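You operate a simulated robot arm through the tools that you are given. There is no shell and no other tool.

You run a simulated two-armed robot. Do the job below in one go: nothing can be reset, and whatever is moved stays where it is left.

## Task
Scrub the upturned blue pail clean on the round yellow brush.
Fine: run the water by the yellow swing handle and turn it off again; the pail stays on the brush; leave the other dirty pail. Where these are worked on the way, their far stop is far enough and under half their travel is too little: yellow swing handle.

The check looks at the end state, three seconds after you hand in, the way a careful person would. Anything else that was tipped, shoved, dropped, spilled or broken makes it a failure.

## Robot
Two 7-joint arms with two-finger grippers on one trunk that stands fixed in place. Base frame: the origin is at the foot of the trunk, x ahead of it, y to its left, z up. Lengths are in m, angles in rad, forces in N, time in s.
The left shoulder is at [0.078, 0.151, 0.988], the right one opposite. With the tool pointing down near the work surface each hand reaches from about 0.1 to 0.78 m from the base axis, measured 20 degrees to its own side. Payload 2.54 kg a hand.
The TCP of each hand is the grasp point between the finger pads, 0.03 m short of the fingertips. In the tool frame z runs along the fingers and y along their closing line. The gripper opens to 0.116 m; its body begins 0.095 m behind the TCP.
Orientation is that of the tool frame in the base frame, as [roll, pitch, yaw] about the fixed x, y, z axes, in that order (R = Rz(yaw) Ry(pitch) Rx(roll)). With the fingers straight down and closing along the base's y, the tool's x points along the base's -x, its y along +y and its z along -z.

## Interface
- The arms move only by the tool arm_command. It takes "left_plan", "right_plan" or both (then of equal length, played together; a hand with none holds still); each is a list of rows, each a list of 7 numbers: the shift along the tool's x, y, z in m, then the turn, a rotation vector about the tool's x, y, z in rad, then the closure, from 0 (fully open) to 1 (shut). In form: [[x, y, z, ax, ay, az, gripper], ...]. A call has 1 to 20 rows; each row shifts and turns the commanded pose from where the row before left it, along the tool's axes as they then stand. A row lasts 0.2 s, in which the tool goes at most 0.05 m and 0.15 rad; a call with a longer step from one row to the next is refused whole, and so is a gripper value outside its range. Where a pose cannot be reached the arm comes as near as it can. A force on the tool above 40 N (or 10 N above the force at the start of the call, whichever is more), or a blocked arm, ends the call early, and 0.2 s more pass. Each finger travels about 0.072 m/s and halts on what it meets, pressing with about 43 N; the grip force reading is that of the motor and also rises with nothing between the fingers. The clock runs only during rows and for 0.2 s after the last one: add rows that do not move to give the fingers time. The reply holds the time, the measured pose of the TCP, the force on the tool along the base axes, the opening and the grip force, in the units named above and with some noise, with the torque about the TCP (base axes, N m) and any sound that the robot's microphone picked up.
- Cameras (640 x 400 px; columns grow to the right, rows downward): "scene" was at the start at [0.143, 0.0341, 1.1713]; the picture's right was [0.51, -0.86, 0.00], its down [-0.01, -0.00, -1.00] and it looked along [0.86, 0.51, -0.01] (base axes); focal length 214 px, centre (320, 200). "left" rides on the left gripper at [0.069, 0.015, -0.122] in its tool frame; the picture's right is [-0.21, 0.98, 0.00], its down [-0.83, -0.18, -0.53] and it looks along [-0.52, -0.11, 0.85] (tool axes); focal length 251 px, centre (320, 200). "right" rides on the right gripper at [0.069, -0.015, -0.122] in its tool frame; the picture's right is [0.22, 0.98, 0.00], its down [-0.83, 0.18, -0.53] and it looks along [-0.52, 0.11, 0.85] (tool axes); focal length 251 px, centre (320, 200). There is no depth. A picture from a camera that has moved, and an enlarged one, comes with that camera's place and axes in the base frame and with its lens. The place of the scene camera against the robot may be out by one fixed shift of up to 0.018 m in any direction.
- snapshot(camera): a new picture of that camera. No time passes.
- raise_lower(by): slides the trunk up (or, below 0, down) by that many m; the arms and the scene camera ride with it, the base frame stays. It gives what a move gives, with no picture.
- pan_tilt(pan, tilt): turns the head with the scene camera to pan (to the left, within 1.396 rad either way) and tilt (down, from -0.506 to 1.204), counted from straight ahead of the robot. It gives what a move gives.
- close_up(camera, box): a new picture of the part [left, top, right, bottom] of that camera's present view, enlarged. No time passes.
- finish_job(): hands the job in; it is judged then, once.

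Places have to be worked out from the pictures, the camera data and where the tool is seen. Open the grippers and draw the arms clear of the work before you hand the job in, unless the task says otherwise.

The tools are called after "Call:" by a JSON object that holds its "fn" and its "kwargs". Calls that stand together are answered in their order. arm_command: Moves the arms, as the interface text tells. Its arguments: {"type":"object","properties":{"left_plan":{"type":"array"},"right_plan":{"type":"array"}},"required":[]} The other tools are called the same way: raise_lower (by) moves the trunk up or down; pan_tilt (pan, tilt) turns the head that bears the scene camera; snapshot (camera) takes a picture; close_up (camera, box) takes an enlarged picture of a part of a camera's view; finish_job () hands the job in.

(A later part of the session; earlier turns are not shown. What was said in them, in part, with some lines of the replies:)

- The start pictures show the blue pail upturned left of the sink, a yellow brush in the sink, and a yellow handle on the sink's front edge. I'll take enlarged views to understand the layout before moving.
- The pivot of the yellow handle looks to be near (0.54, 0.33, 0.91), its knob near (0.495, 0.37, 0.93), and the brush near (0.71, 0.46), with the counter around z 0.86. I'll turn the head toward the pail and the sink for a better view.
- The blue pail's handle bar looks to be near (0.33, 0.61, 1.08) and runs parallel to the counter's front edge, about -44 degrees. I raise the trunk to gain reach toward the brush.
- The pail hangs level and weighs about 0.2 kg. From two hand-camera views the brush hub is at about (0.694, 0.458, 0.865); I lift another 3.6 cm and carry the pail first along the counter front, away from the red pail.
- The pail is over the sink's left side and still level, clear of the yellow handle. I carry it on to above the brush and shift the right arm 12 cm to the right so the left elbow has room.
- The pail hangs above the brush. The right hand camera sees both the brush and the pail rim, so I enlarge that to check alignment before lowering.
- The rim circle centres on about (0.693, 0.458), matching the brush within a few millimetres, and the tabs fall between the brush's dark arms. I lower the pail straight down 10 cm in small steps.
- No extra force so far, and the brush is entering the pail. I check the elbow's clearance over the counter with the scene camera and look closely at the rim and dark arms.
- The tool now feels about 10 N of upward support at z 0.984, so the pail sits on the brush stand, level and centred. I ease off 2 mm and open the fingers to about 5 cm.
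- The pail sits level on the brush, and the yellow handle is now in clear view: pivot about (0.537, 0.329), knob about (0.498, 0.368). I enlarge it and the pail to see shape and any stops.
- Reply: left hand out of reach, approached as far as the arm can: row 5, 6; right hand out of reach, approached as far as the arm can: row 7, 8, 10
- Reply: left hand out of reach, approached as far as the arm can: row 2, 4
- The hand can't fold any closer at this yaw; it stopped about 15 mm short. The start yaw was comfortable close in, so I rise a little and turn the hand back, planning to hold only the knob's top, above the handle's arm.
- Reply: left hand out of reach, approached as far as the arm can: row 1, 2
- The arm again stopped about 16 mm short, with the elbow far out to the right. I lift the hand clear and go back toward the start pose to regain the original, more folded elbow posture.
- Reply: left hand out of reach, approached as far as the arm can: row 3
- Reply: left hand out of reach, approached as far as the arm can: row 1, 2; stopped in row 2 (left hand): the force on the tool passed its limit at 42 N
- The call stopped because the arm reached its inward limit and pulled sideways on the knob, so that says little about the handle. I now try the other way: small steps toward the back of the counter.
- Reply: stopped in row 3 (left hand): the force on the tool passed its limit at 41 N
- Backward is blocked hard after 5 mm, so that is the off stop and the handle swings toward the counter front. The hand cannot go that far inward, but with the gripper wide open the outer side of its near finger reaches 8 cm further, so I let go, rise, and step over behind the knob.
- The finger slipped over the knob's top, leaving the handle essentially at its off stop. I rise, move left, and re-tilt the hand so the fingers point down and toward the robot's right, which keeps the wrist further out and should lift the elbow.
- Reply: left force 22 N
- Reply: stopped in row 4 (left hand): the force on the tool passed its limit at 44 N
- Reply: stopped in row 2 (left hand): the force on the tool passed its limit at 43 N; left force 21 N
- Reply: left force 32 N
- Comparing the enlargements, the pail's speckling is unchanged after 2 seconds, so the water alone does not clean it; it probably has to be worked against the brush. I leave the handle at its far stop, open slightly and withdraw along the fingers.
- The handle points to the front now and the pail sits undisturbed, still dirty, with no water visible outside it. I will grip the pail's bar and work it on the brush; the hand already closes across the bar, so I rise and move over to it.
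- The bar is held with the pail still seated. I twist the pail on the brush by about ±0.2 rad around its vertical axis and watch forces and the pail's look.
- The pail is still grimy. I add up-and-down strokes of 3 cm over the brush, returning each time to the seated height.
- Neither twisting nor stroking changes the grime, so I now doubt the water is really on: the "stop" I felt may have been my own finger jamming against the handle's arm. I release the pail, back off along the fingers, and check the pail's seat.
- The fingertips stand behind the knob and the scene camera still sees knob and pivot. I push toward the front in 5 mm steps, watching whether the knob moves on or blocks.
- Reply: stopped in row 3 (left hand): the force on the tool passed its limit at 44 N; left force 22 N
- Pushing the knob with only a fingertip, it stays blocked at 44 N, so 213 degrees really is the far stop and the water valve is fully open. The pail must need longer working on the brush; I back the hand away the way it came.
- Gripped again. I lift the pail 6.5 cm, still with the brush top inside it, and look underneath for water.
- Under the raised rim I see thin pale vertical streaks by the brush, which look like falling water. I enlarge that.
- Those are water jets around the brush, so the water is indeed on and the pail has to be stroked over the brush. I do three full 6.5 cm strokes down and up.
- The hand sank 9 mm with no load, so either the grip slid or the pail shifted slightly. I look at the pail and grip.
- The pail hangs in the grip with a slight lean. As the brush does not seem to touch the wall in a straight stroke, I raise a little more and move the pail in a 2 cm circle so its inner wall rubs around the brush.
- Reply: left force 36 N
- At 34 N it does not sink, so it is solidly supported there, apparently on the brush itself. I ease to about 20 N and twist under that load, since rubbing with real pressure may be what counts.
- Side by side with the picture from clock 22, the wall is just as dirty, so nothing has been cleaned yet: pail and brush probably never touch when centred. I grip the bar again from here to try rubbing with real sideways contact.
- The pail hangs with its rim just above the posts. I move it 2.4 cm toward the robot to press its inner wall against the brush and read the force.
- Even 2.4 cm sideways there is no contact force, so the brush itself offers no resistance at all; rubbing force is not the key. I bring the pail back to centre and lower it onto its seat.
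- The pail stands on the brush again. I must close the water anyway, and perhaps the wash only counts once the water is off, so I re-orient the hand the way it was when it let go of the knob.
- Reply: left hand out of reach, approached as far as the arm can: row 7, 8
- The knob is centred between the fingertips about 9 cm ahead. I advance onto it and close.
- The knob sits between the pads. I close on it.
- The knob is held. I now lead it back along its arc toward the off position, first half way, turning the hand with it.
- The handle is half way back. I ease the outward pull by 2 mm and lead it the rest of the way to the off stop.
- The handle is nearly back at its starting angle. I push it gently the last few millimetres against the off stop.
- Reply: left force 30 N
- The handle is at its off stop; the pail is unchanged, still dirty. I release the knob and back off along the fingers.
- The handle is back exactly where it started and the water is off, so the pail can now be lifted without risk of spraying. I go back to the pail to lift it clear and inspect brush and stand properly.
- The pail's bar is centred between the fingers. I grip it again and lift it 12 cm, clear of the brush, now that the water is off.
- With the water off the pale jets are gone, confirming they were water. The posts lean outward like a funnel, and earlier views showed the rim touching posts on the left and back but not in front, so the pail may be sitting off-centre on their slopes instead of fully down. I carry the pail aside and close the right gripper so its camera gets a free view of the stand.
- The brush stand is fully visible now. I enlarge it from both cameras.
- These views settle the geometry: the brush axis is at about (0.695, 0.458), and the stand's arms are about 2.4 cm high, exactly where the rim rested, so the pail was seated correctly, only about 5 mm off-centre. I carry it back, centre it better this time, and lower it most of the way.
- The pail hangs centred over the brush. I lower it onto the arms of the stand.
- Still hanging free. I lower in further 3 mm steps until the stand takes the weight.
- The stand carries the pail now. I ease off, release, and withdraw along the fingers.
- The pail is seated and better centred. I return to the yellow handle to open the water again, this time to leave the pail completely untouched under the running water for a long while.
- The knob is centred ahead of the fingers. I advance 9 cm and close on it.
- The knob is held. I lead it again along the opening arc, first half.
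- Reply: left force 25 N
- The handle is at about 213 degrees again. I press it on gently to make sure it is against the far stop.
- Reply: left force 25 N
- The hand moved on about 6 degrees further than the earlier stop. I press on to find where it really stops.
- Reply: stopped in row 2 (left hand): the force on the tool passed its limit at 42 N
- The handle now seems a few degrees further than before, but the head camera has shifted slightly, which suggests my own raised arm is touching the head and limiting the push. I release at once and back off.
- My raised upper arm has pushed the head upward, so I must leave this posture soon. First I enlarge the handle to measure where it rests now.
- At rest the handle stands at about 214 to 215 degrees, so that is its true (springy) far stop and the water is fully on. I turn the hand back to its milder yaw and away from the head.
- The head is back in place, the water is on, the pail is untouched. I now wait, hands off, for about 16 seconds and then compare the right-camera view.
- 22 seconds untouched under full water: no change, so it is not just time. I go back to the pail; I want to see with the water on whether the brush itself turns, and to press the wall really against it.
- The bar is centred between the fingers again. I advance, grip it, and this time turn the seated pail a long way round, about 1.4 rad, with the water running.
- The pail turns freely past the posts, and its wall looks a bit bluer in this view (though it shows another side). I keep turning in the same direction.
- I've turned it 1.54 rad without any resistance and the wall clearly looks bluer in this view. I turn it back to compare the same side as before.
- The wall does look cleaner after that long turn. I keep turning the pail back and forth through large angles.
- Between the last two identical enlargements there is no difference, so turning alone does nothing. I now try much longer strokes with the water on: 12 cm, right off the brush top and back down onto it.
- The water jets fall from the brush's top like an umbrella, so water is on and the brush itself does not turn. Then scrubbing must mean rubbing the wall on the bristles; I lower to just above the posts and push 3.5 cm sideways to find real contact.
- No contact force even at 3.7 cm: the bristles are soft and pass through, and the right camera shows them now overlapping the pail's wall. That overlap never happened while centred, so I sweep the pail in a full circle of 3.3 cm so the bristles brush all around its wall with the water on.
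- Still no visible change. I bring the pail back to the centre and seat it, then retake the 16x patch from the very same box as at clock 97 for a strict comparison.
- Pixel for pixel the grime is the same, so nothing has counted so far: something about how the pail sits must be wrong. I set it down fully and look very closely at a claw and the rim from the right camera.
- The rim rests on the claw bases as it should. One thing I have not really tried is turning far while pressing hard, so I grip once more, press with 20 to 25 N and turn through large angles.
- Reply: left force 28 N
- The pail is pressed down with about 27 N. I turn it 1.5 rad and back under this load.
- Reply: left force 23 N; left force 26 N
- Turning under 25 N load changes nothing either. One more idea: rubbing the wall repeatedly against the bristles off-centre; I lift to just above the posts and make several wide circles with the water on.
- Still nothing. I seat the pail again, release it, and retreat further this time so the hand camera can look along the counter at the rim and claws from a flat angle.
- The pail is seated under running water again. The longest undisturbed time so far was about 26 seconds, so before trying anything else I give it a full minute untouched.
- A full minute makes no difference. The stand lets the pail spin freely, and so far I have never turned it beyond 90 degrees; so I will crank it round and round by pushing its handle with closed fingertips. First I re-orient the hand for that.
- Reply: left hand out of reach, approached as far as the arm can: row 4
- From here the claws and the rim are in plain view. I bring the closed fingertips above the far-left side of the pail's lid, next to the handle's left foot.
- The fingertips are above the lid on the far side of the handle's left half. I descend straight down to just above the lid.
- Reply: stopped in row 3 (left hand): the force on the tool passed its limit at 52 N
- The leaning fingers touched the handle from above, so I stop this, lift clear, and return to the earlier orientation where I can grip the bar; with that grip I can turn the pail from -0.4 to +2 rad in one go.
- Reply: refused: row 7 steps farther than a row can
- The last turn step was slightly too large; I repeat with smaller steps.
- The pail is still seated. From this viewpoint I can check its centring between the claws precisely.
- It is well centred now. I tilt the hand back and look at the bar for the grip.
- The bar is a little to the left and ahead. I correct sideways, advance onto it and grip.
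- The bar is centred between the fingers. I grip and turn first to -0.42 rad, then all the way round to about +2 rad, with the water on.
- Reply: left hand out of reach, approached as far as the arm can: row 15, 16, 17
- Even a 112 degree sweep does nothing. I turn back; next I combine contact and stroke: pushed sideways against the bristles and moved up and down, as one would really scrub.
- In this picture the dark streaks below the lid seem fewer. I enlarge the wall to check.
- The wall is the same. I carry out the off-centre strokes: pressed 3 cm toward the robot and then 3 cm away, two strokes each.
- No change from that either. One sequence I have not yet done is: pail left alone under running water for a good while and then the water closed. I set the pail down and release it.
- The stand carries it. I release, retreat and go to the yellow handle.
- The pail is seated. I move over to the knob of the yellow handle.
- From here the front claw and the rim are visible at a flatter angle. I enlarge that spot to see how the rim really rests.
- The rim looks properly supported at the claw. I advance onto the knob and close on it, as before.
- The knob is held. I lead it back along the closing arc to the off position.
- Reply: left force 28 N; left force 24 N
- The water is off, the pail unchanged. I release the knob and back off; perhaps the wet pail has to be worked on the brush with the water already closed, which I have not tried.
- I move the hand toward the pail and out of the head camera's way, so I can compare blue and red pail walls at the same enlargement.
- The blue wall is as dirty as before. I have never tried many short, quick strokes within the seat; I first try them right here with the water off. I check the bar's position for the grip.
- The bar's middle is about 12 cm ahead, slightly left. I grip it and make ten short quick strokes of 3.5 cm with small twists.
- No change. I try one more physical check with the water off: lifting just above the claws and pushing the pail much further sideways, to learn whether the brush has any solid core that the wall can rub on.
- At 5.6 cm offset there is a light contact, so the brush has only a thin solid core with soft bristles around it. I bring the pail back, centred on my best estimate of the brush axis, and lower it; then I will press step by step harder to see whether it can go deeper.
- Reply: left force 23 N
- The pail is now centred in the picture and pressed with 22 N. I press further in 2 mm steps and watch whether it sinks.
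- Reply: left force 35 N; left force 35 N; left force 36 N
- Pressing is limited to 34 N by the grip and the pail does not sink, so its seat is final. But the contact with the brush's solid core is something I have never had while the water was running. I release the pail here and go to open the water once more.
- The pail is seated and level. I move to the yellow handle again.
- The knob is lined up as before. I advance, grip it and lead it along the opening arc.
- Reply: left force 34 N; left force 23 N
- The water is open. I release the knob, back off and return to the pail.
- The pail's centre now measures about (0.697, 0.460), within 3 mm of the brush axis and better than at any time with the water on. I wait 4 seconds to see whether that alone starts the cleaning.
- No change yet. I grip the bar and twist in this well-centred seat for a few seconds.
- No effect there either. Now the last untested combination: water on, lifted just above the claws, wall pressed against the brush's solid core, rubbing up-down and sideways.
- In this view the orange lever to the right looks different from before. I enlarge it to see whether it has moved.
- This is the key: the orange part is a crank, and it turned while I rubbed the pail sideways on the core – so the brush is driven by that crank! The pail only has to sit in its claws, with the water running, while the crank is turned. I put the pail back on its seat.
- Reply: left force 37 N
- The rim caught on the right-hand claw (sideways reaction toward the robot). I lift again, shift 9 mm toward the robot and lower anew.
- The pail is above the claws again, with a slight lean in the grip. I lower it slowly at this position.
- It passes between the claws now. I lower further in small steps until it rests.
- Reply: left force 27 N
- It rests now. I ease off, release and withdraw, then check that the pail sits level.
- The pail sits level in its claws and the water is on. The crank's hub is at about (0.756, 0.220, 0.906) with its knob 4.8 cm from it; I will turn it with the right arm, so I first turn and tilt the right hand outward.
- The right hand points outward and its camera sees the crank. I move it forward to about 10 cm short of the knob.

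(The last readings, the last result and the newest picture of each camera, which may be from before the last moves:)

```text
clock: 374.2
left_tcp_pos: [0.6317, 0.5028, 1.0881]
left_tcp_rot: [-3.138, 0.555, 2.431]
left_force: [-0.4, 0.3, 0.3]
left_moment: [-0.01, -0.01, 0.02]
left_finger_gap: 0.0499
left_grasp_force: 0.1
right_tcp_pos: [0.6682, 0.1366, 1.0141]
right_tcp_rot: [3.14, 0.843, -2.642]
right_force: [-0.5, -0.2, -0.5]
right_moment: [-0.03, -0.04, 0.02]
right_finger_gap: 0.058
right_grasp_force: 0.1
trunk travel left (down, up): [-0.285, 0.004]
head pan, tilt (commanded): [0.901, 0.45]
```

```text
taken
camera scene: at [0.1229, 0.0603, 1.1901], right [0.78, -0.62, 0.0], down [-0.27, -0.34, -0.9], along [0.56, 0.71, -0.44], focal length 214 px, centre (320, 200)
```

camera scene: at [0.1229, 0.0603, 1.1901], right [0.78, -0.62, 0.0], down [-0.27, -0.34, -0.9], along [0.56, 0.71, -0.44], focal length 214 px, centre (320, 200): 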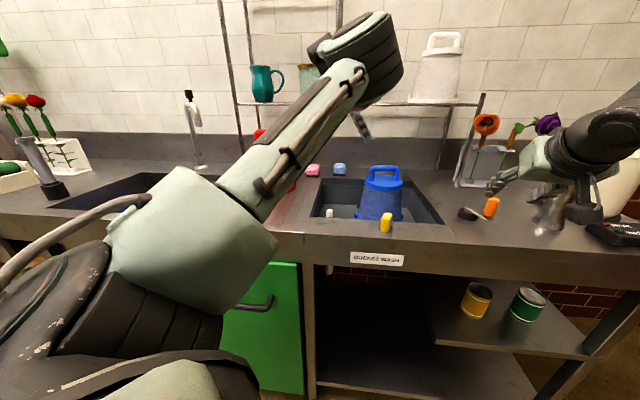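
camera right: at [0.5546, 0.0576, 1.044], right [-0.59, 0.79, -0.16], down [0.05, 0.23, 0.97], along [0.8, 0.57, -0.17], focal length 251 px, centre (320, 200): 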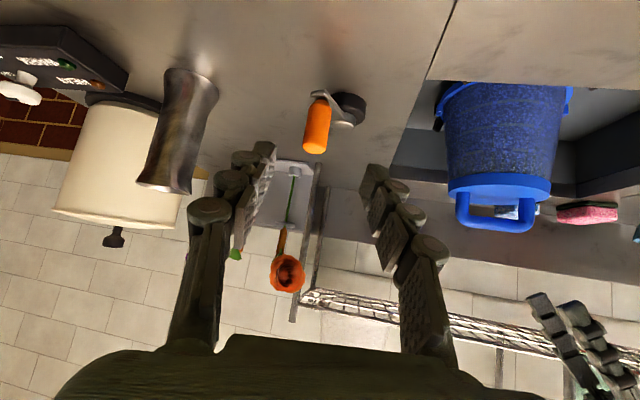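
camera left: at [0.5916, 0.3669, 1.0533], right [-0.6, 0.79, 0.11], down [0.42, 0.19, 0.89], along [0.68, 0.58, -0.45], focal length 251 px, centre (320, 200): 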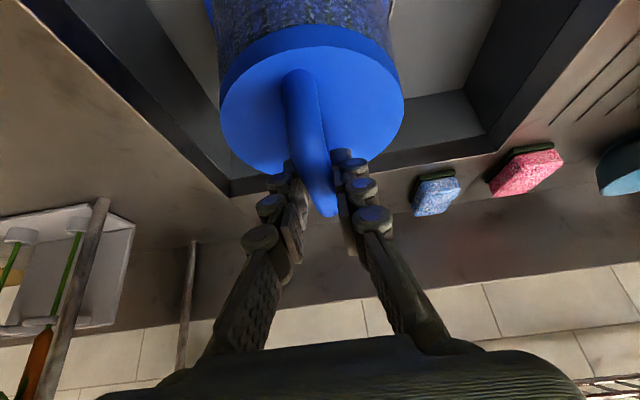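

The right hand is in front of the crank with free space around it. I enlarge the crank from the right hand camera to measure the knob relative to the hand.

Call:
{"fn": "close_up", "kwargs": {"camera": "right", "box": [240, 60, 400, 180]}}

Call:
{"fn": "close_up", "kwargs": {"camera": "scene", "box": [440, 160, 560, 240]}}

```text
3.33 times, centred on (320, 120) of right
camera zoom: at [0.5546, 0.0576, 1.044], right [-0.59, 0.79, -0.16], down [0.05, 0.23, 0.97], along [0.8, 0.57, -0.17], focal length 838 px, centre (320, 467)
```

zoom: 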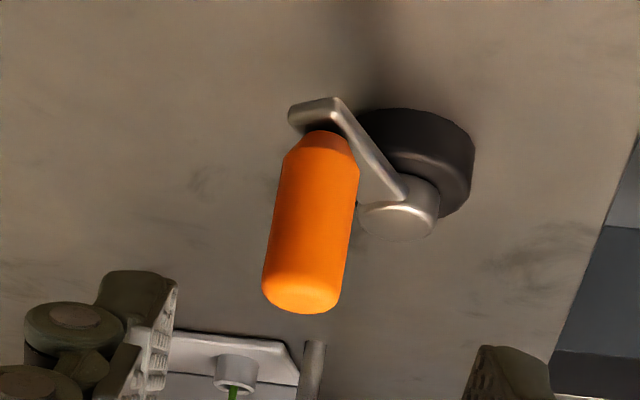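

```text
5.00 times, centred on (500, 200) of scene
camera zoom: at [0.1229, 0.0603, 1.1901], right [0.78, -0.62, 0.0], down [-0.27, -0.34, -0.9], along [0.56, 0.71, -0.44], focal length 1072 px, centre (-580, 200)
```

zoom: 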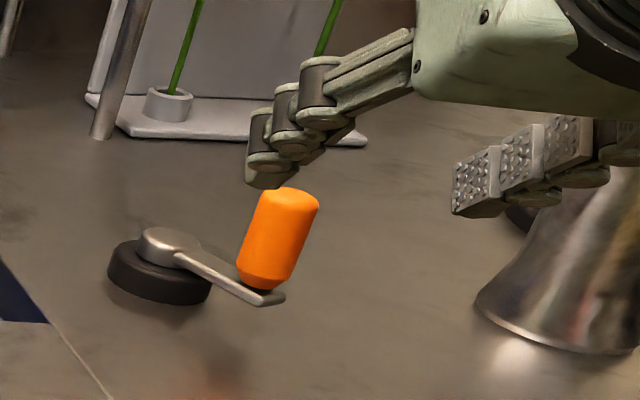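

The knob is at (0.736, 0.170), hub at (0.759, 0.216), so the crank arm is 5.1 cm long, and the knob is centred between the fingers. I advance and close on it.

Call:
{"fn": "arm_command", "kwargs": {"right_plan": [[0.0017, -0.0009, 0.0313, 0, 0, 0, 0.5], [0.0017, -0.0009, 0.0313, 0, 0, 0, 0.5], [0.0016, -0.001, 0.0312, 0, 0, 0, 0.5], [0, 0, 0, 0, 0, 0, 0.5], [0, 0, 0, 0, 0, 0, 0.7], [0, 0, 0, 0, 0, 0, 0.9], [0, 0, 0, 0, 0, 0, 0.9]]}}

Call:
{"fn": "close_up", "kwargs": {"camera": "right", "box": [220, 60, 420, 200]}}

Call:
{"fn": "close_up", "kwargs": {"camera": "scene", "box": [440, 160, 560, 240]}}

```text
clock: 375.9
left_tcp_pos: [0.6318, 0.5018, 1.0875]
left_tcp_rot: [-3.141, 0.556, 2.432]
left_force: [-0.4, -0.6, 0.0]
left_moment: [0.0, 0.03, 0.03]
left_finger_gap: 0.05
left_grasp_force: 0.1
right_tcp_pos: [0.7253, 0.1665, 0.9478]
right_tcp_rot: [3.14, 0.843, -2.646]
right_force: [0.1, 1.1, -1.4]
right_moment: [0.06, -0.09, 0.0]
right_finger_gap: 0.0222
right_grasp_force: 44.9
trunk travel left (down, up): [-0.285, 0.004]
head pan, tilt (commanded): [0.901, 0.45]
```

```text
2.86 times, centred on (320, 130) of right
camera zoom: at [0.6125, 0.087, 0.9777], right [-0.59, 0.79, -0.16], down [0.05, 0.23, 0.97], along [0.8, 0.57, -0.17], focal length 718 px, centre (320, 400)
```

zoom: 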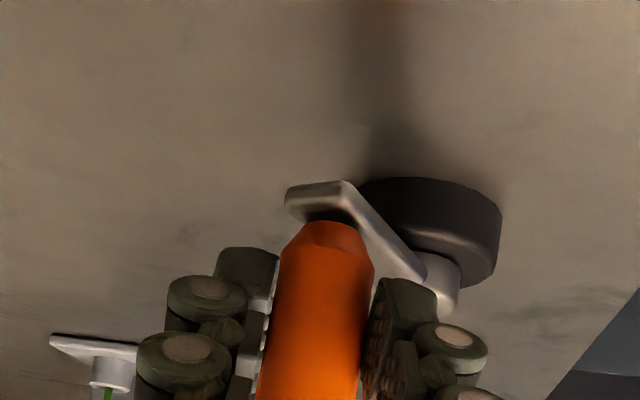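

```text
5.00 times, centred on (500, 200) of scene
camera zoom: at [0.1228, 0.0601, 1.1902], right [0.78, -0.62, 0.0], down [-0.27, -0.34, -0.9], along [0.56, 0.71, -0.44], focal length 1072 px, centre (-580, 200)
```

zoom: 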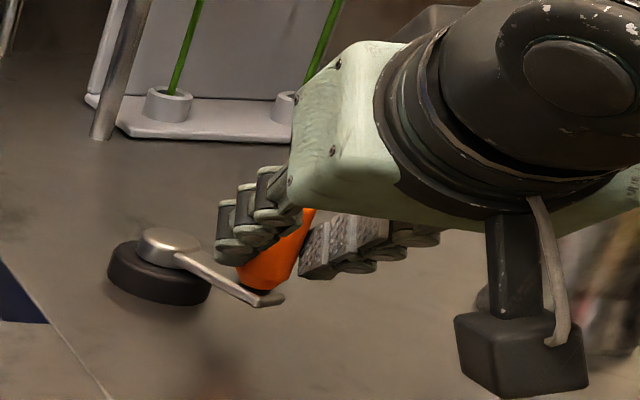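

The knob is firmly held. I turn the crank half a turn counter-clockwise and watch the forces and the pail.

Call:
{"fn": "arm_command", "kwargs": {"right_plan": [[-0.0134, -0.0172, 0.015, 0, 0, 0, 0.9], [-0.0172, -0.0049, 0.0193, 0, 0, 0, 0.9], [-0.0165, 0.0088, 0.0185, 0, 0, 0, 0.9], [-0.0115, 0.0201, 0.0129, 0, 0, 0, 0.9], [-0.0033, 0.0259, 0.0037, 0, 0, 0, 0.9], [0.0058, 0.0248, -0.0066, 0, 0, 0, 0.9]]}}

Call:
{"fn": "close_up", "kwargs": {"camera": "scene", "box": [310, 150, 450, 240]}}

Call:
{"fn": "close_up", "kwargs": {"camera": "scene", "box": [440, 160, 560, 240]}}

```text
clock: 377.2
left_tcp_pos: [0.6318, 0.5022, 1.0878]
left_tcp_rot: [-3.14, 0.553, 2.431]
left_force: [0.9, 0.4, -0.1]
left_moment: [0.0, -0.03, -0.02]
left_finger_gap: 0.05
left_grasp_force: 0.1
right_tcp_pos: [0.7745, 0.2533, 0.9479]
right_tcp_rot: [-3.141, 0.84, -2.647]
right_force: [-6.9, -10.4, -13.2]
right_moment: [-0.29, 0.29, -0.14]
right_finger_gap: 0.0218
right_grasp_force: 45.4
trunk travel left (down, up): [-0.285, 0.004]
head pan, tilt (commanded): [0.901, 0.45]
```

```text
4.44 times, centred on (380, 195) of scene
camera zoom: at [0.1233, 0.0598, 1.19], right [0.78, -0.62, 0.0], down [-0.27, -0.34, -0.9], along [0.56, 0.71, -0.44], focal length 953 px, centre (53, 222)
```

zoom: 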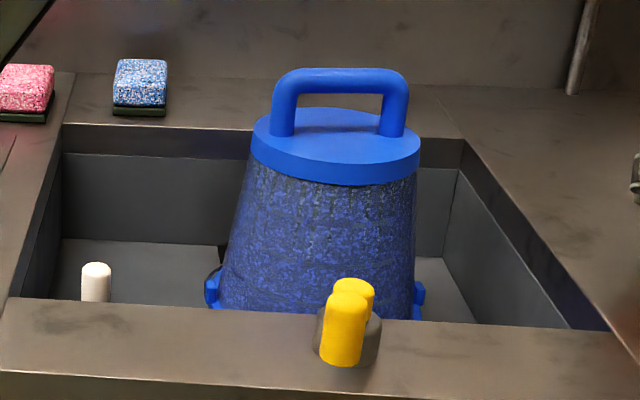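

```text
5.00 times, centred on (500, 200) of scene
camera zoom: at [0.1233, 0.0598, 1.19], right [0.78, -0.62, 0.0], down [-0.27, -0.34, -0.9], along [0.56, 0.71, -0.44], focal length 1072 px, centre (-580, 200)
```

zoom: 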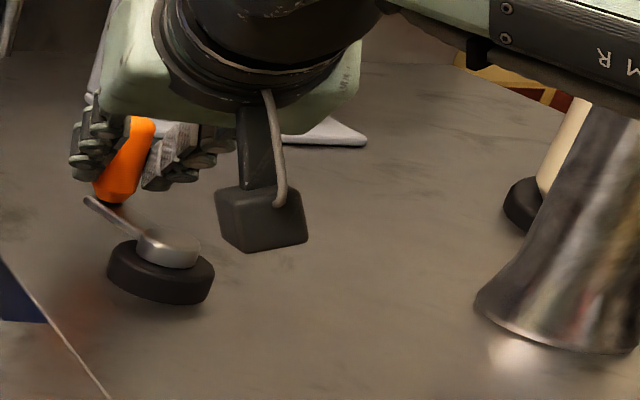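

The crank turns smoothly. I complete the turn and make another full one, then look at the pail.

Call:
{"fn": "arm_command", "kwargs": {"right_plan": [[0.0134, 0.0172, -0.015, 0, 0, 0, 0.9], [0.0172, 0.0049, -0.0193, 0, 0, 0, 0.9], [0.0165, -0.0088, -0.0185, 0, 0, 0, 0.9], [0.0115, -0.0201, -0.0129, 0, 0, 0, 0.9], [0.0033, -0.0259, -0.0037, 0, 0, 0, 0.9], [-0.0058, -0.0248, 0.0066, 0, 0, 0, 0.9]]}}

Call:
{"fn": "arm_command", "kwargs": {"right_plan": [[-0.0134, -0.0172, 0.015, 0, 0, 0, 0.9], [-0.0172, -0.0049, 0.0193, 0, 0, 0, 0.9], [-0.0165, 0.0088, 0.0185, 0, 0, 0, 0.9], [-0.0115, 0.0201, 0.0129, 0, 0, 0, 0.9], [-0.0033, 0.0259, 0.0037, 0, 0, 0, 0.9], [0.0058, 0.0248, -0.0066, 0, 0, 0, 0.9], [0.0134, 0.0172, -0.015, 0, 0, 0, 0.9], [0.0172, 0.0049, -0.0193, 0, 0, 0, 0.9], [0.0165, -0.0088, -0.0185, 0, 0, 0, 0.9], [0.0115, -0.0201, -0.0129, 0, 0, 0, 0.9], [0.0033, -0.0259, -0.0037, 0, 0, 0, 0.9], [-0.0058, -0.0248, 0.0066, 0, 0, 0, 0.9]]}}

Call:
{"fn": "close_up", "kwargs": {"camera": "scene", "box": [310, 150, 450, 240]}}

Call:
{"fn": "close_up", "kwargs": {"camera": "scene", "box": [366, 190, 398, 210]}}

```text
clock: 378.6
left_tcp_pos: [0.6331, 0.5032, 1.0864]
left_tcp_rot: [-3.135, 0.553, 2.434]
left_force: [0.7, 0.6, 0.1]
left_moment: [-0.04, -0.02, -0.01]
left_finger_gap: 0.0498
left_grasp_force: 0.1
right_tcp_pos: [0.7291, 0.1647, 0.9474]
right_tcp_rot: [-3.141, 0.841, -2.644]
right_force: [1.2, 0.8, -19.0]
right_moment: [-0.2, 0.44, -0.02]
right_finger_gap: 0.0218
right_grasp_force: 45.1
trunk travel left (down, up): [-0.285, 0.004]
head pan, tilt (commanded): [0.901, 0.45]
```

```text
clock: 381.2
left_tcp_pos: [0.6316, 0.5039, 1.0872]
left_tcp_rot: [-3.139, 0.553, 2.432]
left_force: [0.0, 0.3, 0.0]
left_moment: [-0.01, 0.02, 0.0]
left_finger_gap: 0.0498
left_grasp_force: 0.1
right_tcp_pos: [0.7272, 0.165, 0.9489]
right_tcp_rot: [3.139, 0.845, -2.64]
right_force: [1.6, 4.4, -13.8]
right_moment: [0.1, 0.03, 0.06]
right_finger_gap: 0.0218
right_grasp_force: 44.6
trunk travel left (down, up): [-0.285, 0.004]
head pan, tilt (commanded): [0.901, 0.45]
```

```text
4.44 times, centred on (380, 195) of scene
camera zoom: at [0.124, 0.0608, 1.19], right [0.78, -0.62, 0.0], down [-0.27, -0.34, -0.9], along [0.56, 0.71, -0.44], focal length 953 px, centre (53, 222)
```

zoom: 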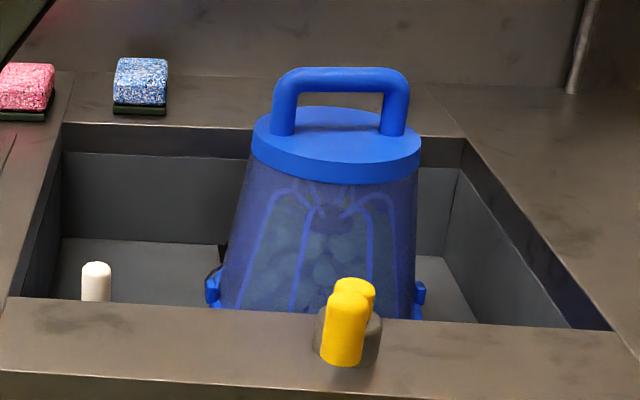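

```text
16.00 times, centred on (382, 200) of scene
camera zoom: at [0.124, 0.0608, 1.19], right [0.78, -0.62, 0.0], down [-0.27, -0.34, -0.9], along [0.56, 0.71, -0.44], focal length 3432 px, centre (-672, 200)
```

zoom: 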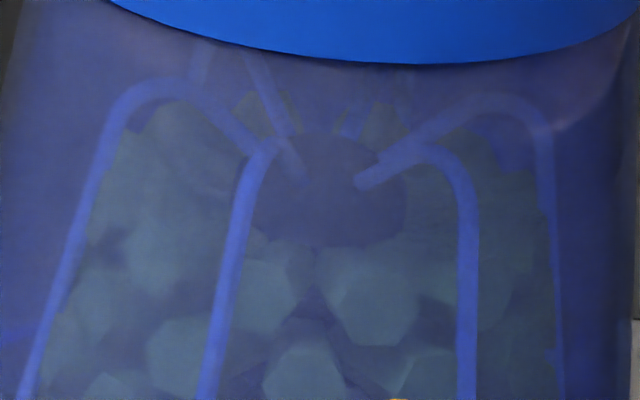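

Wonderful – after two turns the grime is gone: the wall is clear and the brush and water jets show through it. To be sure, I give the crank one more full turn and look again from both cameras.

Call:
{"fn": "arm_command", "kwargs": {"right_plan": [[-0.0134, -0.0172, 0.015, 0, 0, 0, 0.9], [-0.0172, -0.0049, 0.0193, 0, 0, 0, 0.9], [-0.0165, 0.0088, 0.0185, 0, 0, 0, 0.9], [-0.0115, 0.0201, 0.0129, 0, 0, 0, 0.9], [-0.0033, 0.0259, 0.0037, 0, 0, 0, 0.9], [0.0058, 0.0248, -0.0066, 0, 0, 0, 0.9], [0.0134, 0.0172, -0.015, 0, 0, 0, 0.9], [0.0172, 0.0049, -0.0193, 0, 0, 0, 0.9], [0.0165, -0.0088, -0.0185, 0, 0, 0, 0.9], [0.0115, -0.0201, -0.0129, 0, 0, 0, 0.9], [0.0033, -0.0259, -0.0037, 0, 0, 0, 0.9], [-0.0058, -0.0248, 0.0066, 0, 0, 0, 0.9]]}}

Call:
{"fn": "close_up", "kwargs": {"camera": "scene", "box": [310, 150, 450, 240]}}

Call:
{"fn": "close_up", "kwargs": {"camera": "scene", "box": [366, 190, 398, 210]}}

Call:
{"fn": "close_up", "kwargs": {"camera": "left", "box": [200, 0, 440, 200]}}

```text
clock: 383.9
left_tcp_pos: [0.6325, 0.5035, 1.0874]
left_tcp_rot: [-3.136, 0.554, 2.43]
left_force: [-0.1, -0.7, 0.5]
left_moment: [0.02, 0.0, -0.02]
left_finger_gap: 0.05
left_grasp_force: 0.1
right_tcp_pos: [0.7265, 0.1655, 0.9478]
right_tcp_rot: [3.136, 0.844, -2.645]
right_force: [0.1, 0.6, -12.4]
right_moment: [-0.09, 0.37, -0.04]
right_finger_gap: 0.0217
right_grasp_force: 44.6
trunk travel left (down, up): [-0.285, 0.004]
head pan, tilt (commanded): [0.901, 0.45]
```

```text
4.44 times, centred on (380, 195) of scene
camera zoom: at [0.1239, 0.0603, 1.1901], right [0.78, -0.62, 0.0], down [-0.27, -0.34, -0.9], along [0.56, 0.71, -0.44], focal length 953 px, centre (53, 222)
```

zoom: 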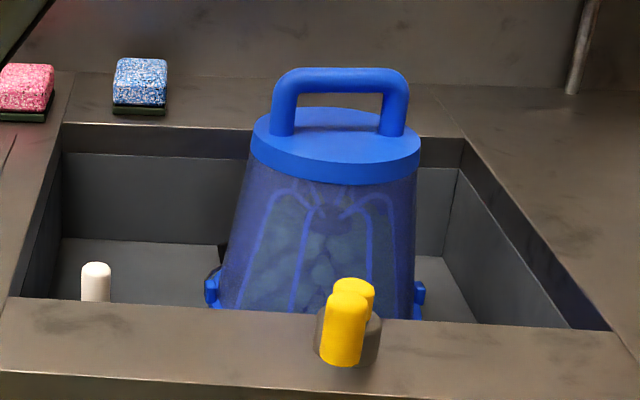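

```text
16.00 times, centred on (382, 200) of scene
camera zoom: at [0.1239, 0.0603, 1.1901], right [0.78, -0.62, 0.0], down [-0.27, -0.34, -0.9], along [0.56, 0.71, -0.44], focal length 3432 px, centre (-672, 200)
```

zoom: 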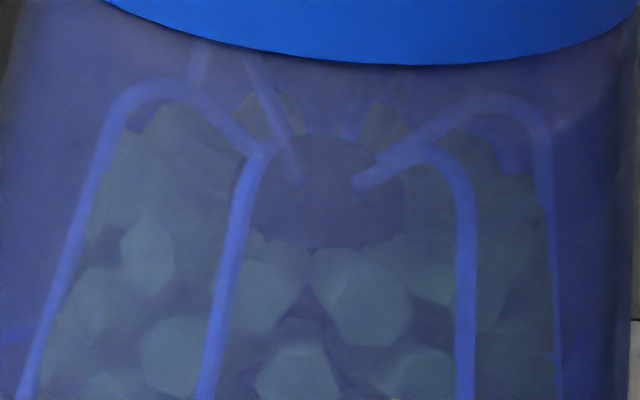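

```text
2.00 times, centred on (320, 100) of left
camera zoom: at [0.5489, 0.5962, 1.1562], right [0.78, 0.62, 0.11], down [0.2, -0.41, 0.89], along [0.6, -0.67, -0.44], focal length 503 px, centre (320, 400)
```

zoom: 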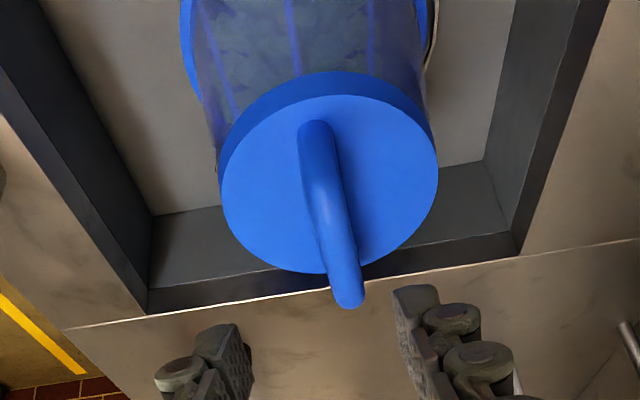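

The pail is clean all round. I let go of the crank knob, which stands about where it was at the start, and withdraw the right hand along its approach path.

Call:
{"fn": "arm_command", "kwargs": {"right_plan": [[0, 0, 0, 0, 0, 0, 0.7], [0, 0, 0, 0, 0, 0, 0.5], [0, 0, 0, 0, 0, 0, 0.45], [0, 0, -0.015, 0, 0, 0, 0.45], [0, 0, -0.025, 0, 0, 0, 0.45], [0, 0, -0.03, 0, 0, 0, 0.45], [0, 0, -0.03, 0, 0, 0, 0.45]]}}

Call:
{"fn": "close_up", "kwargs": {"camera": "scene", "box": [440, 160, 560, 240]}}

Call:
{"fn": "snapshot", "kwargs": {"camera": "right"}}

```text
clock: 385.4
left_tcp_pos: [0.6311, 0.5032, 1.0891]
left_tcp_rot: [-3.141, 0.555, 2.431]
left_force: [0.1, -0.1, -0.1]
left_moment: [-0.02, -0.04, 0.01]
left_finger_gap: 0.0499
left_grasp_force: 0.1
right_tcp_pos: [0.6587, 0.129, 1.0175]
right_tcp_rot: [3.139, 0.846, -2.644]
right_force: [0.3, -0.1, -0.1]
right_moment: [0.0, 0.01, 0.02]
right_finger_gap: 0.064
right_grasp_force: 0.0
trunk travel left (down, up): [-0.285, 0.004]
head pan, tilt (commanded): [0.901, 0.45]
```

```text
5.00 times, centred on (500, 200) of scene
camera zoom: at [0.1223, 0.0599, 1.1903], right [0.78, -0.62, 0.0], down [-0.27, -0.34, -0.9], along [0.56, 0.71, -0.43], focal length 1072 px, centre (-580, 200)
```

zoom: 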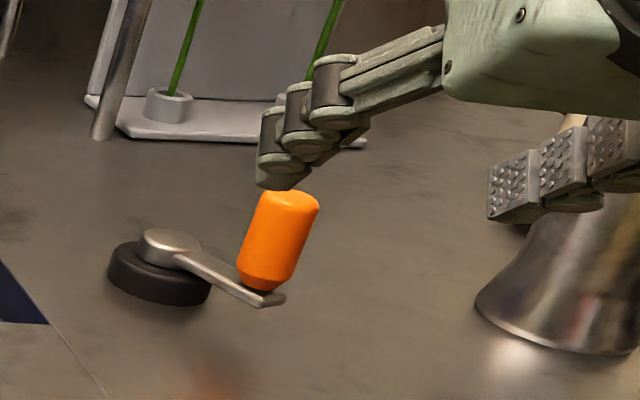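

```text
taken
camera right: at [0.5459, 0.0497, 1.0482], right [-0.59, 0.79, -0.16], down [0.05, 0.23, 0.97], along [0.8, 0.57, -0.17], focal length 251 px, centre (320, 200)
```

right: 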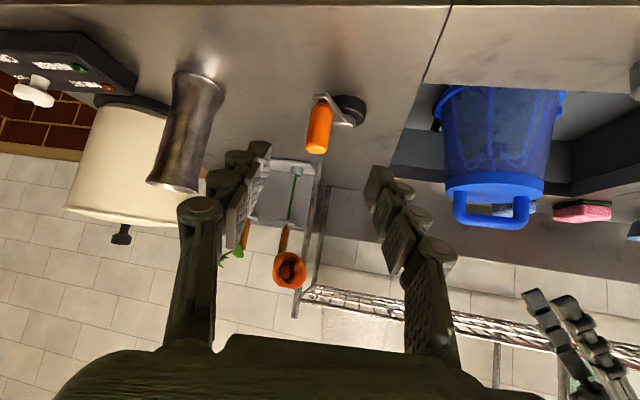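

The crank is free and nothing else was touched; the pail is clean from this side too. I bring the right hand back to where it waited before.

Call:
{"fn": "arm_command", "kwargs": {"right_plan": [[0.008, -0.011, -0.0373, 0, 0, 0, 0.3], [0.008, -0.011, -0.0373, 0, 0, 0, 0.3], [0.008, -0.011, -0.0373, 0, 0, 0, 0.3], [0.008, -0.011, -0.0373, 0, 0, 0, 0.3], [0.008, -0.011, -0.0373, 0, 0, 0, 0.3], [0.008, -0.011, -0.0373, 0, 0, 0, 0], [0.008, -0.011, -0.0373, 0, 0, 0, 0], [0.008, -0.011, -0.0373, 0, 0, 0, 0], [0.008, -0.011, -0.0373, 0, 0, 0, 0], [0.008, -0.011, -0.0373, 0, 0, 0, 0], [0.008, -0.011, -0.0373, 0, 0, 0, 0], [0.008, -0.011, -0.0373, 0, 0, 0, 0]]}}

Call:
{"fn": "snapshot", "kwargs": {"camera": "scene"}}

```text
clock: 388.1
left_tcp_pos: [0.6308, 0.5011, 1.0886]
left_tcp_rot: [-3.139, 0.555, 2.432]
left_force: [0.5, 0.6, 0.4]
left_moment: [-0.01, -0.03, 0.02]
left_finger_gap: 0.0497
left_grasp_force: 0.0
right_tcp_pos: [0.374, -0.1771, 1.244]
right_tcp_rot: [3.141, 0.844, -2.643]
right_force: [0.8, -0.2, -0.2]
right_moment: [-0.03, 0.04, 0.0]
right_finger_gap: 0.1159
right_grasp_force: 0.0
trunk travel left (down, up): [-0.285, 0.004]
head pan, tilt (commanded): [0.901, 0.45]
```

```text
taken
camera scene: at [0.1223, 0.0599, 1.1903], right [0.78, -0.62, 0.0], down [-0.27, -0.34, -0.9], along [0.56, 0.71, -0.43], focal length 214 px, centre (320, 200)
```

scene: 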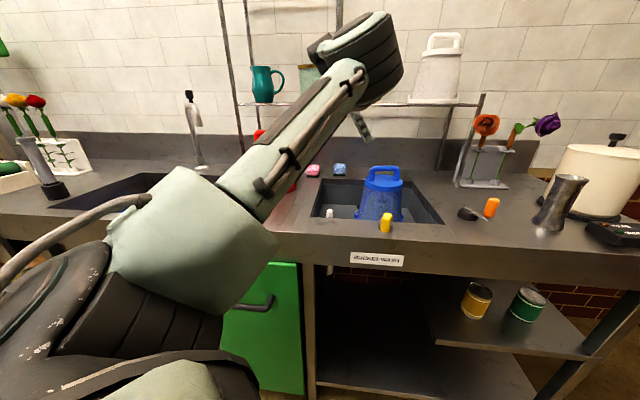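

Everything stands where it should. Now the left hand goes to the yellow handle to close the water for good.

Call:
{"fn": "arm_command", "kwargs": {"left_plan": [[0.0079, -0.0308, 0.0047, 0, 0, 0, 0.6], [0.0079, -0.0308, 0.0047, 0, 0, 0, 0.6], [0.0079, -0.0308, 0.0047, 0, 0, 0, 0.6], [0.0079, -0.0308, 0.0047, 0, 0, 0, 0.6], [0.0079, -0.0308, 0.0047, 0, 0, 0, 0.6], [0.0079, -0.0308, 0.0047, 0, 0, 0, 0.6], [0.0079, -0.0308, 0.0047, 0, 0, 0, 0.6], [0.0081, -0.0309, 0.0048, 0, 0, 0, 0.6], [0, 0, 0, -0.0311, 0, -0.0501, 0.6], [0, 0, 0, 0, 0, 0, 0.6]]}}

Call:
{"fn": "close_up", "kwargs": {"camera": "left", "box": [260, 60, 420, 180]}}

```text
clock: 390.2
left_tcp_pos: [0.4454, 0.3373, 1.0223]
left_tcp_rot: [-3.139, 0.551, 2.492]
left_force: [1.5, 0.8, -0.4]
left_moment: [-0.03, 0.03, -0.03]
left_finger_gap: 0.0464
left_grasp_force: 0.1
left hand out of reach, approached as far as the arm can: row 8
right_tcp_pos: [0.3757, -0.1768, 1.2418]
right_tcp_rot: [3.14, 0.841, -2.643]
right_force: [0.6, 0.1, -0.1]
right_moment: [-0.03, 0.02, 0.02]
right_finger_gap: 0.1157
right_grasp_force: 0.0
trunk travel left (down, up): [-0.285, 0.004]
head pan, tilt (commanded): [0.901, 0.45]
```

```text
3.33 times, centred on (340, 120) of left
camera zoom: at [0.3571, 0.425, 1.092], right [0.74, 0.67, 0.11], down [0.23, -0.4, 0.89], along [0.64, -0.63, -0.45], focal length 838 px, centre (253, 467)
```

zoom: 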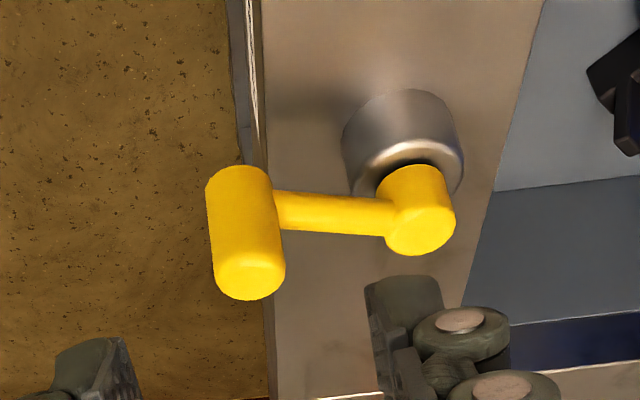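

The handle stands at about 207 degrees; its knob is at (0.490, 0.303). I advance onto it and close.

Call:
{"fn": "arm_command", "kwargs": {"left_plan": [[0, -0.0009, 0.0281, 0, 0, 0, 0.6], [0, -0.0009, 0.0281, 0, 0, 0, 0.6], [0, -0.0008, 0.0281, 0, 0, 0, 0.6], [0, 0, 0, 0, 0, 0, 0.6], [0, 0, 0, 0, 0, 0, 0.75], [0, 0, 0, 0, 0, 0, 1.0], [0, 0, 0, 0, 0, 0, 1.0]]}}

Call:
{"fn": "close_up", "kwargs": {"camera": "left", "box": [220, 60, 420, 200]}}

```text
clock: 391.9
left_tcp_pos: [0.4797, 0.3084, 0.9521]
left_tcp_rot: [-3.139, 0.555, 2.491]
left_force: [6.8, 2.7, -1.8]
left_moment: [0.17, -0.11, 0.07]
left_finger_gap: 0.0194
left_grasp_force: 44.1
right_tcp_pos: [0.3751, -0.1774, 1.242]
right_tcp_rot: [3.141, 0.845, -2.644]
right_force: [0.2, 0.4, -0.2]
right_moment: [-0.02, -0.01, -0.02]
right_finger_gap: 0.1157
right_grasp_force: 0.1
trunk travel left (down, up): [-0.285, 0.004]
head pan, tilt (commanded): [0.901, 0.45]
```

```text
2.86 times, centred on (320, 130) of left
camera zoom: at [0.3901, 0.3961, 1.0209], right [0.74, 0.67, 0.11], down [0.23, -0.4, 0.89], along [0.64, -0.63, -0.44], focal length 718 px, centre (320, 400)
```

zoom: 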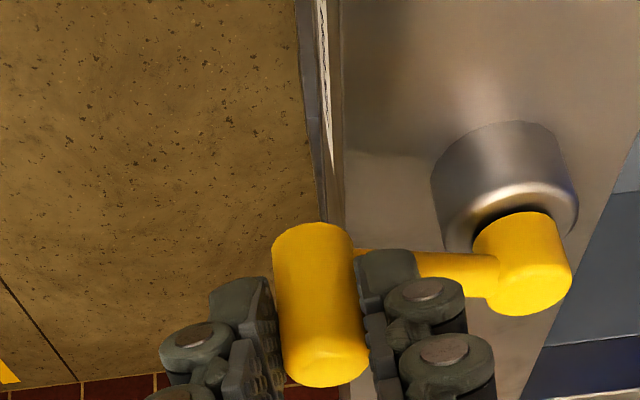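

The knob is held. I lead it back along the arc to the off stop.

Call:
{"fn": "arm_command", "kwargs": {"left_plan": [[0.0035, 0.0029, -0.0022, 0.0311, 0, 0.0502, 1], [0.0036, 0.003, -0.0022, 0.0311, 0, 0.0502, 1], [0.0035, 0.003, -0.0022, 0.0311, 0, 0.0502, 1], [0.0035, 0.0031, -0.0022, 0.0311, 0, 0.0502, 1], [0.0034, 0.0032, -0.0021, 0.0311, 0, 0.0502, 1], [0.0034, 0.0034, -0.0021, 0.0311, 0, 0.0502, 1], [0.0033, 0.0034, -0.002, 0.0311, 0, 0.0502, 1]]}}

Call:
{"fn": "arm_command", "kwargs": {"left_plan": [[0.0032, 0.0036, -0.0019, 0.0311, 0, 0.0502, 1], [0.0033, 0.0036, -0.002, 0.0311, 0, 0.0502, 1], [0.0031, 0.0038, -0.0019, 0.0311, 0, 0.0502, 1], [0.003, 0.0038, -0.0018, 0.0311, 0, 0.0502, 1], [0.003, 0.0038, -0.0018, 0.0311, 0, 0.0502, 1], [0.0029, 0.0041, -0.0018, 0.0311, 0, 0.0502, 1], [0.0029, 0.0041, -0.0018, 0.0311, 0, 0.0502, 1], [0.0027, 0.0042, -0.0017, 0.0311, 0, 0.0502, 1], [0.002, 0.0025, -0.0012, 0, 0, 0, 1], [0.001, 0.0012, -0.0006, 0, 0, 0, 1]]}}

Call:
{"fn": "close_up", "kwargs": {"camera": "scene", "box": [310, 150, 450, 240]}}

Call:
{"fn": "close_up", "kwargs": {"camera": "left", "box": [220, 60, 420, 200]}}

```text
clock: 393.4
left_tcp_pos: [0.4768, 0.3428, 0.9519]
left_tcp_rot: [3.14, 0.556, 2.075]
left_force: [12.6, -7.4, 6.5]
left_moment: [-0.54, -0.35, -0.25]
left_finger_gap: 0.019
left_grasp_force: 44.2
right_tcp_pos: [0.3748, -0.178, 1.2437]
right_tcp_rot: [3.14, 0.843, -2.646]
right_force: [0.2, -0.7, -0.1]
right_moment: [0.03, -0.01, -0.02]
right_finger_gap: 0.1158
right_grasp_force: 0.0
trunk travel left (down, up): [-0.285, 0.004]
head pan, tilt (commanded): [0.901, 0.45]
```

```text
clock: 395.6
left_tcp_pos: [0.4978, 0.3826, 0.9512]
left_tcp_rot: [-3.141, 0.555, 1.605]
left_force: [-7.6, -1.0, 8.5]
left_moment: [0.06, 0.29, -0.53]
left_finger_gap: 0.0193
left_grasp_force: 44.8
right_tcp_pos: [0.3727, -0.1782, 1.2433]
right_tcp_rot: [3.14, 0.846, -2.644]
right_force: [-0.9, 0.4, 1.0]
right_moment: [-0.03, 0.0, -0.04]
right_finger_gap: 0.1159
right_grasp_force: 0.1
trunk travel left (down, up): [-0.285, 0.004]
head pan, tilt (commanded): [0.901, 0.45]
```

```text
4.44 times, centred on (380, 195) of scene
camera zoom: at [0.1212, 0.0595, 1.1905], right [0.78, -0.62, 0.0], down [-0.27, -0.34, -0.9], along [0.56, 0.71, -0.43], focal length 953 px, centre (53, 222)
```

zoom: 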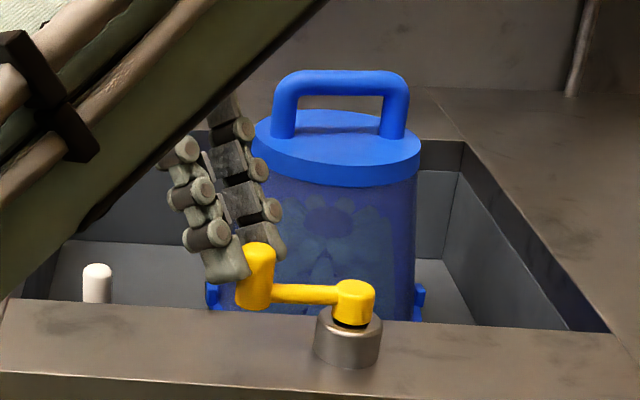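

```text
2.86 times, centred on (320, 130) of left
camera zoom: at [0.5089, 0.5079, 1.0209], right [0.98, -0.15, 0.11], down [-0.17, -0.43, 0.89], along [-0.09, -0.89, -0.45], focal length 718 px, centre (320, 400)
```

zoom: 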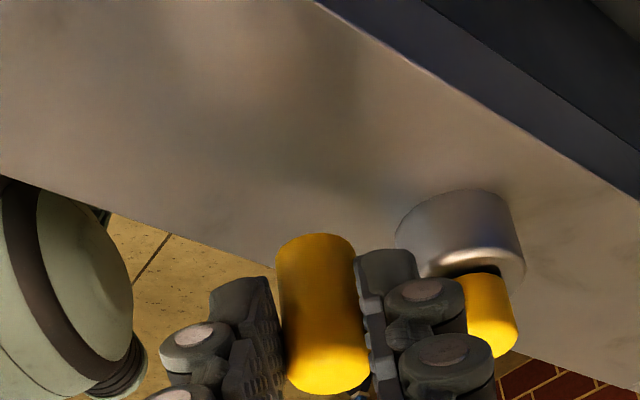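

Through the clear wall no jets are visible any more: the water is off. I press the handle gently a little further to be certain it is on its off stop.

Call:
{"fn": "arm_command", "kwargs": {"left_plan": [[0.002, 0.0025, -0.0012, 0, 0, 0, 1], [0, 0, 0, 0, 0, 0, 1]]}}

```text
clock: 396.2
left_tcp_pos: [0.4993, 0.3855, 0.9527]
left_tcp_rot: [-3.14, 0.555, 1.603]
left_force: [-19.7, -3.6, 5.1]
left_moment: [0.57, 0.4, -0.6]
left_finger_gap: 0.019
left_grasp_force: 43.7
right_tcp_pos: [0.3723, -0.1786, 1.2437]
right_tcp_rot: [3.139, 0.846, -2.643]
right_force: [0.3, 0.4, 0.1]
right_moment: [0.01, 0.01, 0.05]
right_finger_gap: 0.1159
right_grasp_force: 0.1
trunk travel left (down, up): [-0.285, 0.004]
head pan, tilt (commanded): [0.901, 0.45]
```

The reaction rises as on the stop, so the valve is fully closed. I ease back, open, and withdraw along the fingers.

Call:
{"fn": "arm_command", "kwargs": {"left_plan": [[-0.002, -0.0025, 0.0012, 0, 0, 0, 1], [0, 0, 0, 0, 0, 0, 0.85], [0, 0, 0, 0, 0, 0, 0.65], [0, 0, 0, 0, 0, 0, 0.5], [0, 0, -0.015, 0, 0, 0, 0.5], [0, 0, -0.025, 0, 0, 0, 0.5], [0, 0, -0.03, 0, 0, 0, 0.5], [0, 0, -0.03, 0, 0, 0, 0.4]]}}

Call:
{"fn": "close_up", "kwargs": {"camera": "scene", "box": [310, 150, 450, 240]}}

Call:
{"fn": "snapshot", "kwargs": {"camera": "left"}}

```text
clock: 398.1
left_tcp_pos: [0.4973, 0.4357, 1.0371]
left_tcp_rot: [-3.14, 0.556, 1.603]
left_force: [-0.1, 0.1, 1.1]
left_moment: [0.0, 0.0, 0.01]
left_finger_gap: 0.0697
left_grasp_force: 0.1
right_tcp_pos: [0.374, -0.1761, 1.2431]
right_tcp_rot: [3.139, 0.843, -2.644]
right_force: [-0.6, 0.5, -0.1]
right_moment: [0.0, 0.04, 0.0]
right_finger_gap: 0.1159
right_grasp_force: 0.2
trunk travel left (down, up): [-0.285, 0.004]
head pan, tilt (commanded): [0.901, 0.45]
```

```text
4.44 times, centred on (380, 195) of scene
camera zoom: at [0.1223, 0.0601, 1.1902], right [0.78, -0.62, 0.0], down [-0.27, -0.34, -0.9], along [0.56, 0.71, -0.44], focal length 953 px, centre (53, 222)
```

zoom: 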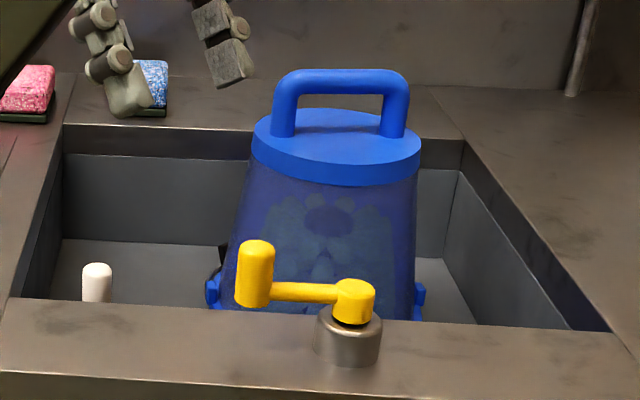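

```text
taken
camera left: at [0.5079, 0.5606, 1.1055], right [0.98, -0.15, 0.11], down [-0.17, -0.43, 0.89], along [-0.09, -0.89, -0.44], focal length 251 px, centre (320, 200)
```

left: 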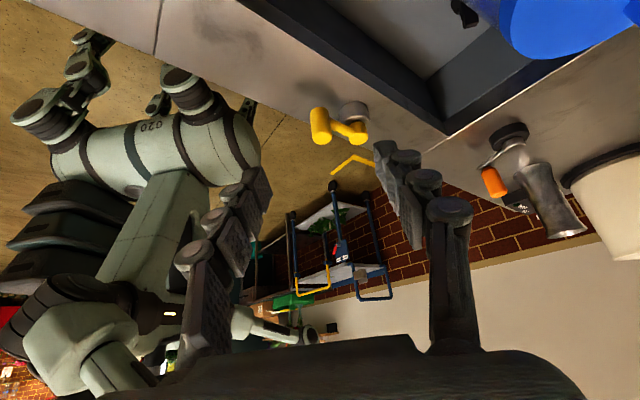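

The pail is clean on the brush and the handle is off as at the start. I raise the left hand and draw it back, clear of the counter, with the gripper open.

Call:
{"fn": "arm_command", "kwargs": {"left_plan": [[-0.019, 0, -0.0306, 0, 0, 0, 0.2], [-0.019, 0, -0.0306, 0, 0, 0, 0], [-0.019, 0, -0.0306, 0, 0, 0, 0], [-0.019, 0, -0.0306, 0, 0, 0, 0], [-0.019, 0, -0.0306, 0, 0, 0, 0], [0, -0.03, 0, 0, 0, 0, 0], [0, -0.03, 0, 0, 0, 0, 0], [0, -0.03, 0, 0, 0, 0, 0]]}}

Call:
{"fn": "snapshot", "kwargs": {"camera": "scene"}}

Call:
{"fn": "snapshot", "kwargs": {"camera": "left"}}

Call:
{"fn": "snapshot", "kwargs": {"camera": "right"}}

```text
clock: 399.9
left_tcp_pos: [0.4001, 0.4258, 1.2071]
left_tcp_rot: [3.141, 0.554, 1.602]
left_force: [0.0, 0.2, -0.5]
left_moment: [0.05, 0.0, 0.02]
left_finger_gap: 0.1159
left_grasp_force: 0.0
left hand out of reach, approached as far as the arm can: row 5
right_tcp_pos: [0.3725, -0.1774, 1.2431]
right_tcp_rot: [3.14, 0.845, -2.643]
right_force: [-0.4, 0.1, 0.0]
right_moment: [0.02, -0.04, 0.01]
right_finger_gap: 0.1162
right_grasp_force: 0.1
trunk travel left (down, up): [-0.285, 0.004]
head pan, tilt (commanded): [0.901, 0.45]
```

```text
taken
camera scene: at [0.1221, 0.0599, 1.1904], right [0.78, -0.62, 0.0], down [-0.27, -0.34, -0.9], along [0.56, 0.71, -0.43], focal length 214 px, centre (320, 200)
```

scene: 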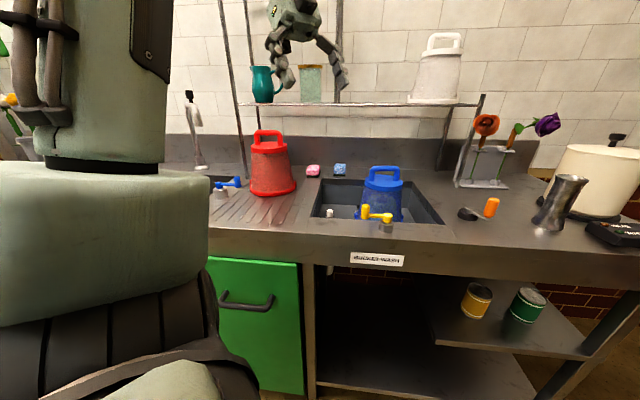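

```text
taken
camera left: at [0.4111, 0.55, 1.2752], right [0.98, -0.15, 0.11], down [-0.17, -0.43, 0.89], along [-0.09, -0.89, -0.44], focal length 251 px, centre (320, 200)
```

left: 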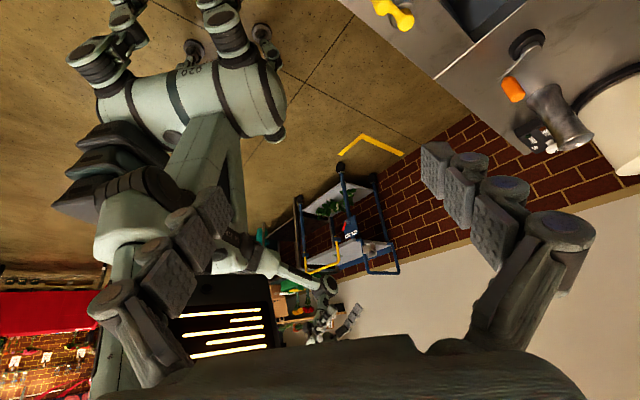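

```text
taken
camera right: at [0.2601, -0.2567, 1.2738], right [-0.59, 0.79, -0.16], down [0.05, 0.23, 0.97], along [0.8, 0.57, -0.17], focal length 251 px, centre (320, 200)
```

right: 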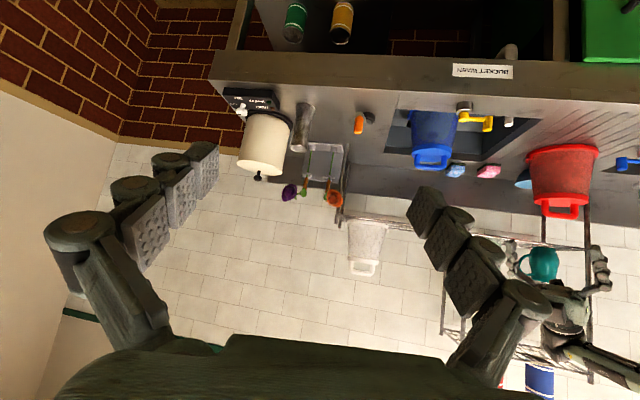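

Both arms are clear with open grippers. One last enlarged look at the sink, the pail, the handle and the neighbouring things before handing in.

Call:
{"fn": "close_up", "kwargs": {"camera": "scene", "box": [200, 110, 440, 250]}}

Call:
{"fn": "close_up", "kwargs": {"camera": "scene", "box": [420, 90, 640, 260]}}

```text
2.67 times, centred on (320, 180) of scene
camera zoom: at [0.1221, 0.0599, 1.1904], right [0.78, -0.62, 0.0], down [-0.27, -0.34, -0.9], along [0.56, 0.71, -0.43], focal length 572 px, centre (320, 253)
```

zoom: 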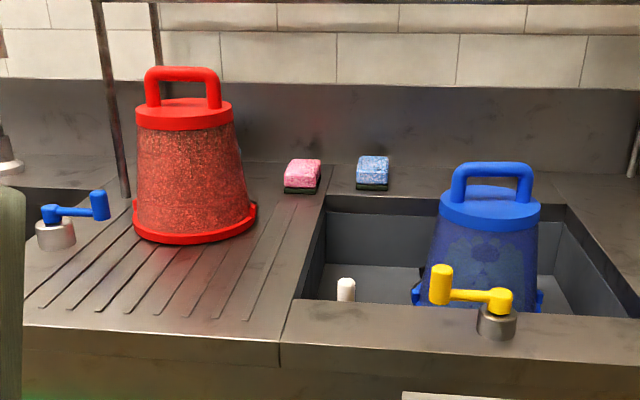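

```text
2.35 times, centred on (530, 175) of scene
camera zoom: at [0.1221, 0.0599, 1.1904], right [0.78, -0.62, 0.0], down [-0.27, -0.34, -0.9], along [0.56, 0.71, -0.43], focal length 505 px, centre (-174, 259)
```

zoom: 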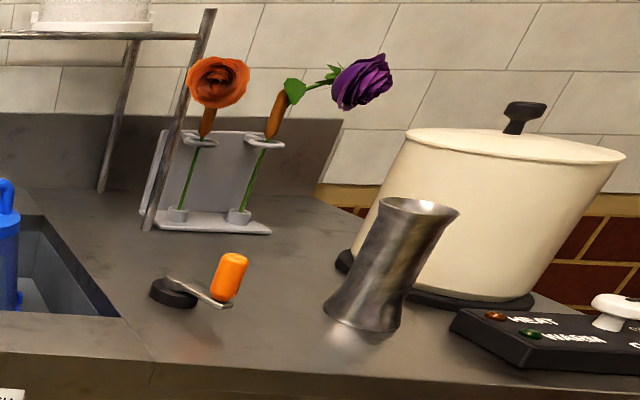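

The blue pail is clean and sits level on the brush, the yellow handle is off, the red pail is untouched, and everything else stands in place. I hand the job in.

Call:
{"fn": "finish_job", "kwargs": {}}

```text
The job is handed in.
```

The blue pail is clean and sits level on the round yellow brush. The water is off, and the red pail is still dirty and was not touched. I have not seen the check's verdict, only that the job was handed in.

- **What cleaned it:** placing the pail, running the water, and twisting or stroking it by hand did nothing. The orange crank to the right of the sink drives the brush. With the pail seated and the water on, two crank turns cleared the grime, and I added a third to be safe.
- **Yellow handle:** I opened it to about 90% or more of its travel and closed it again three times in all while working this out. It ended on its off stop, where it started, with no water jets visible.
- **Orange crank:** your note named only the yellow handle, so this is an extra part that was worked. I left it close to its starting position.
- **Surroundings:** in the final pictures the sponges, flowers, metal cup, pot and shelf items all look undisturbed. Both arms are drawn clear with their grippers open.
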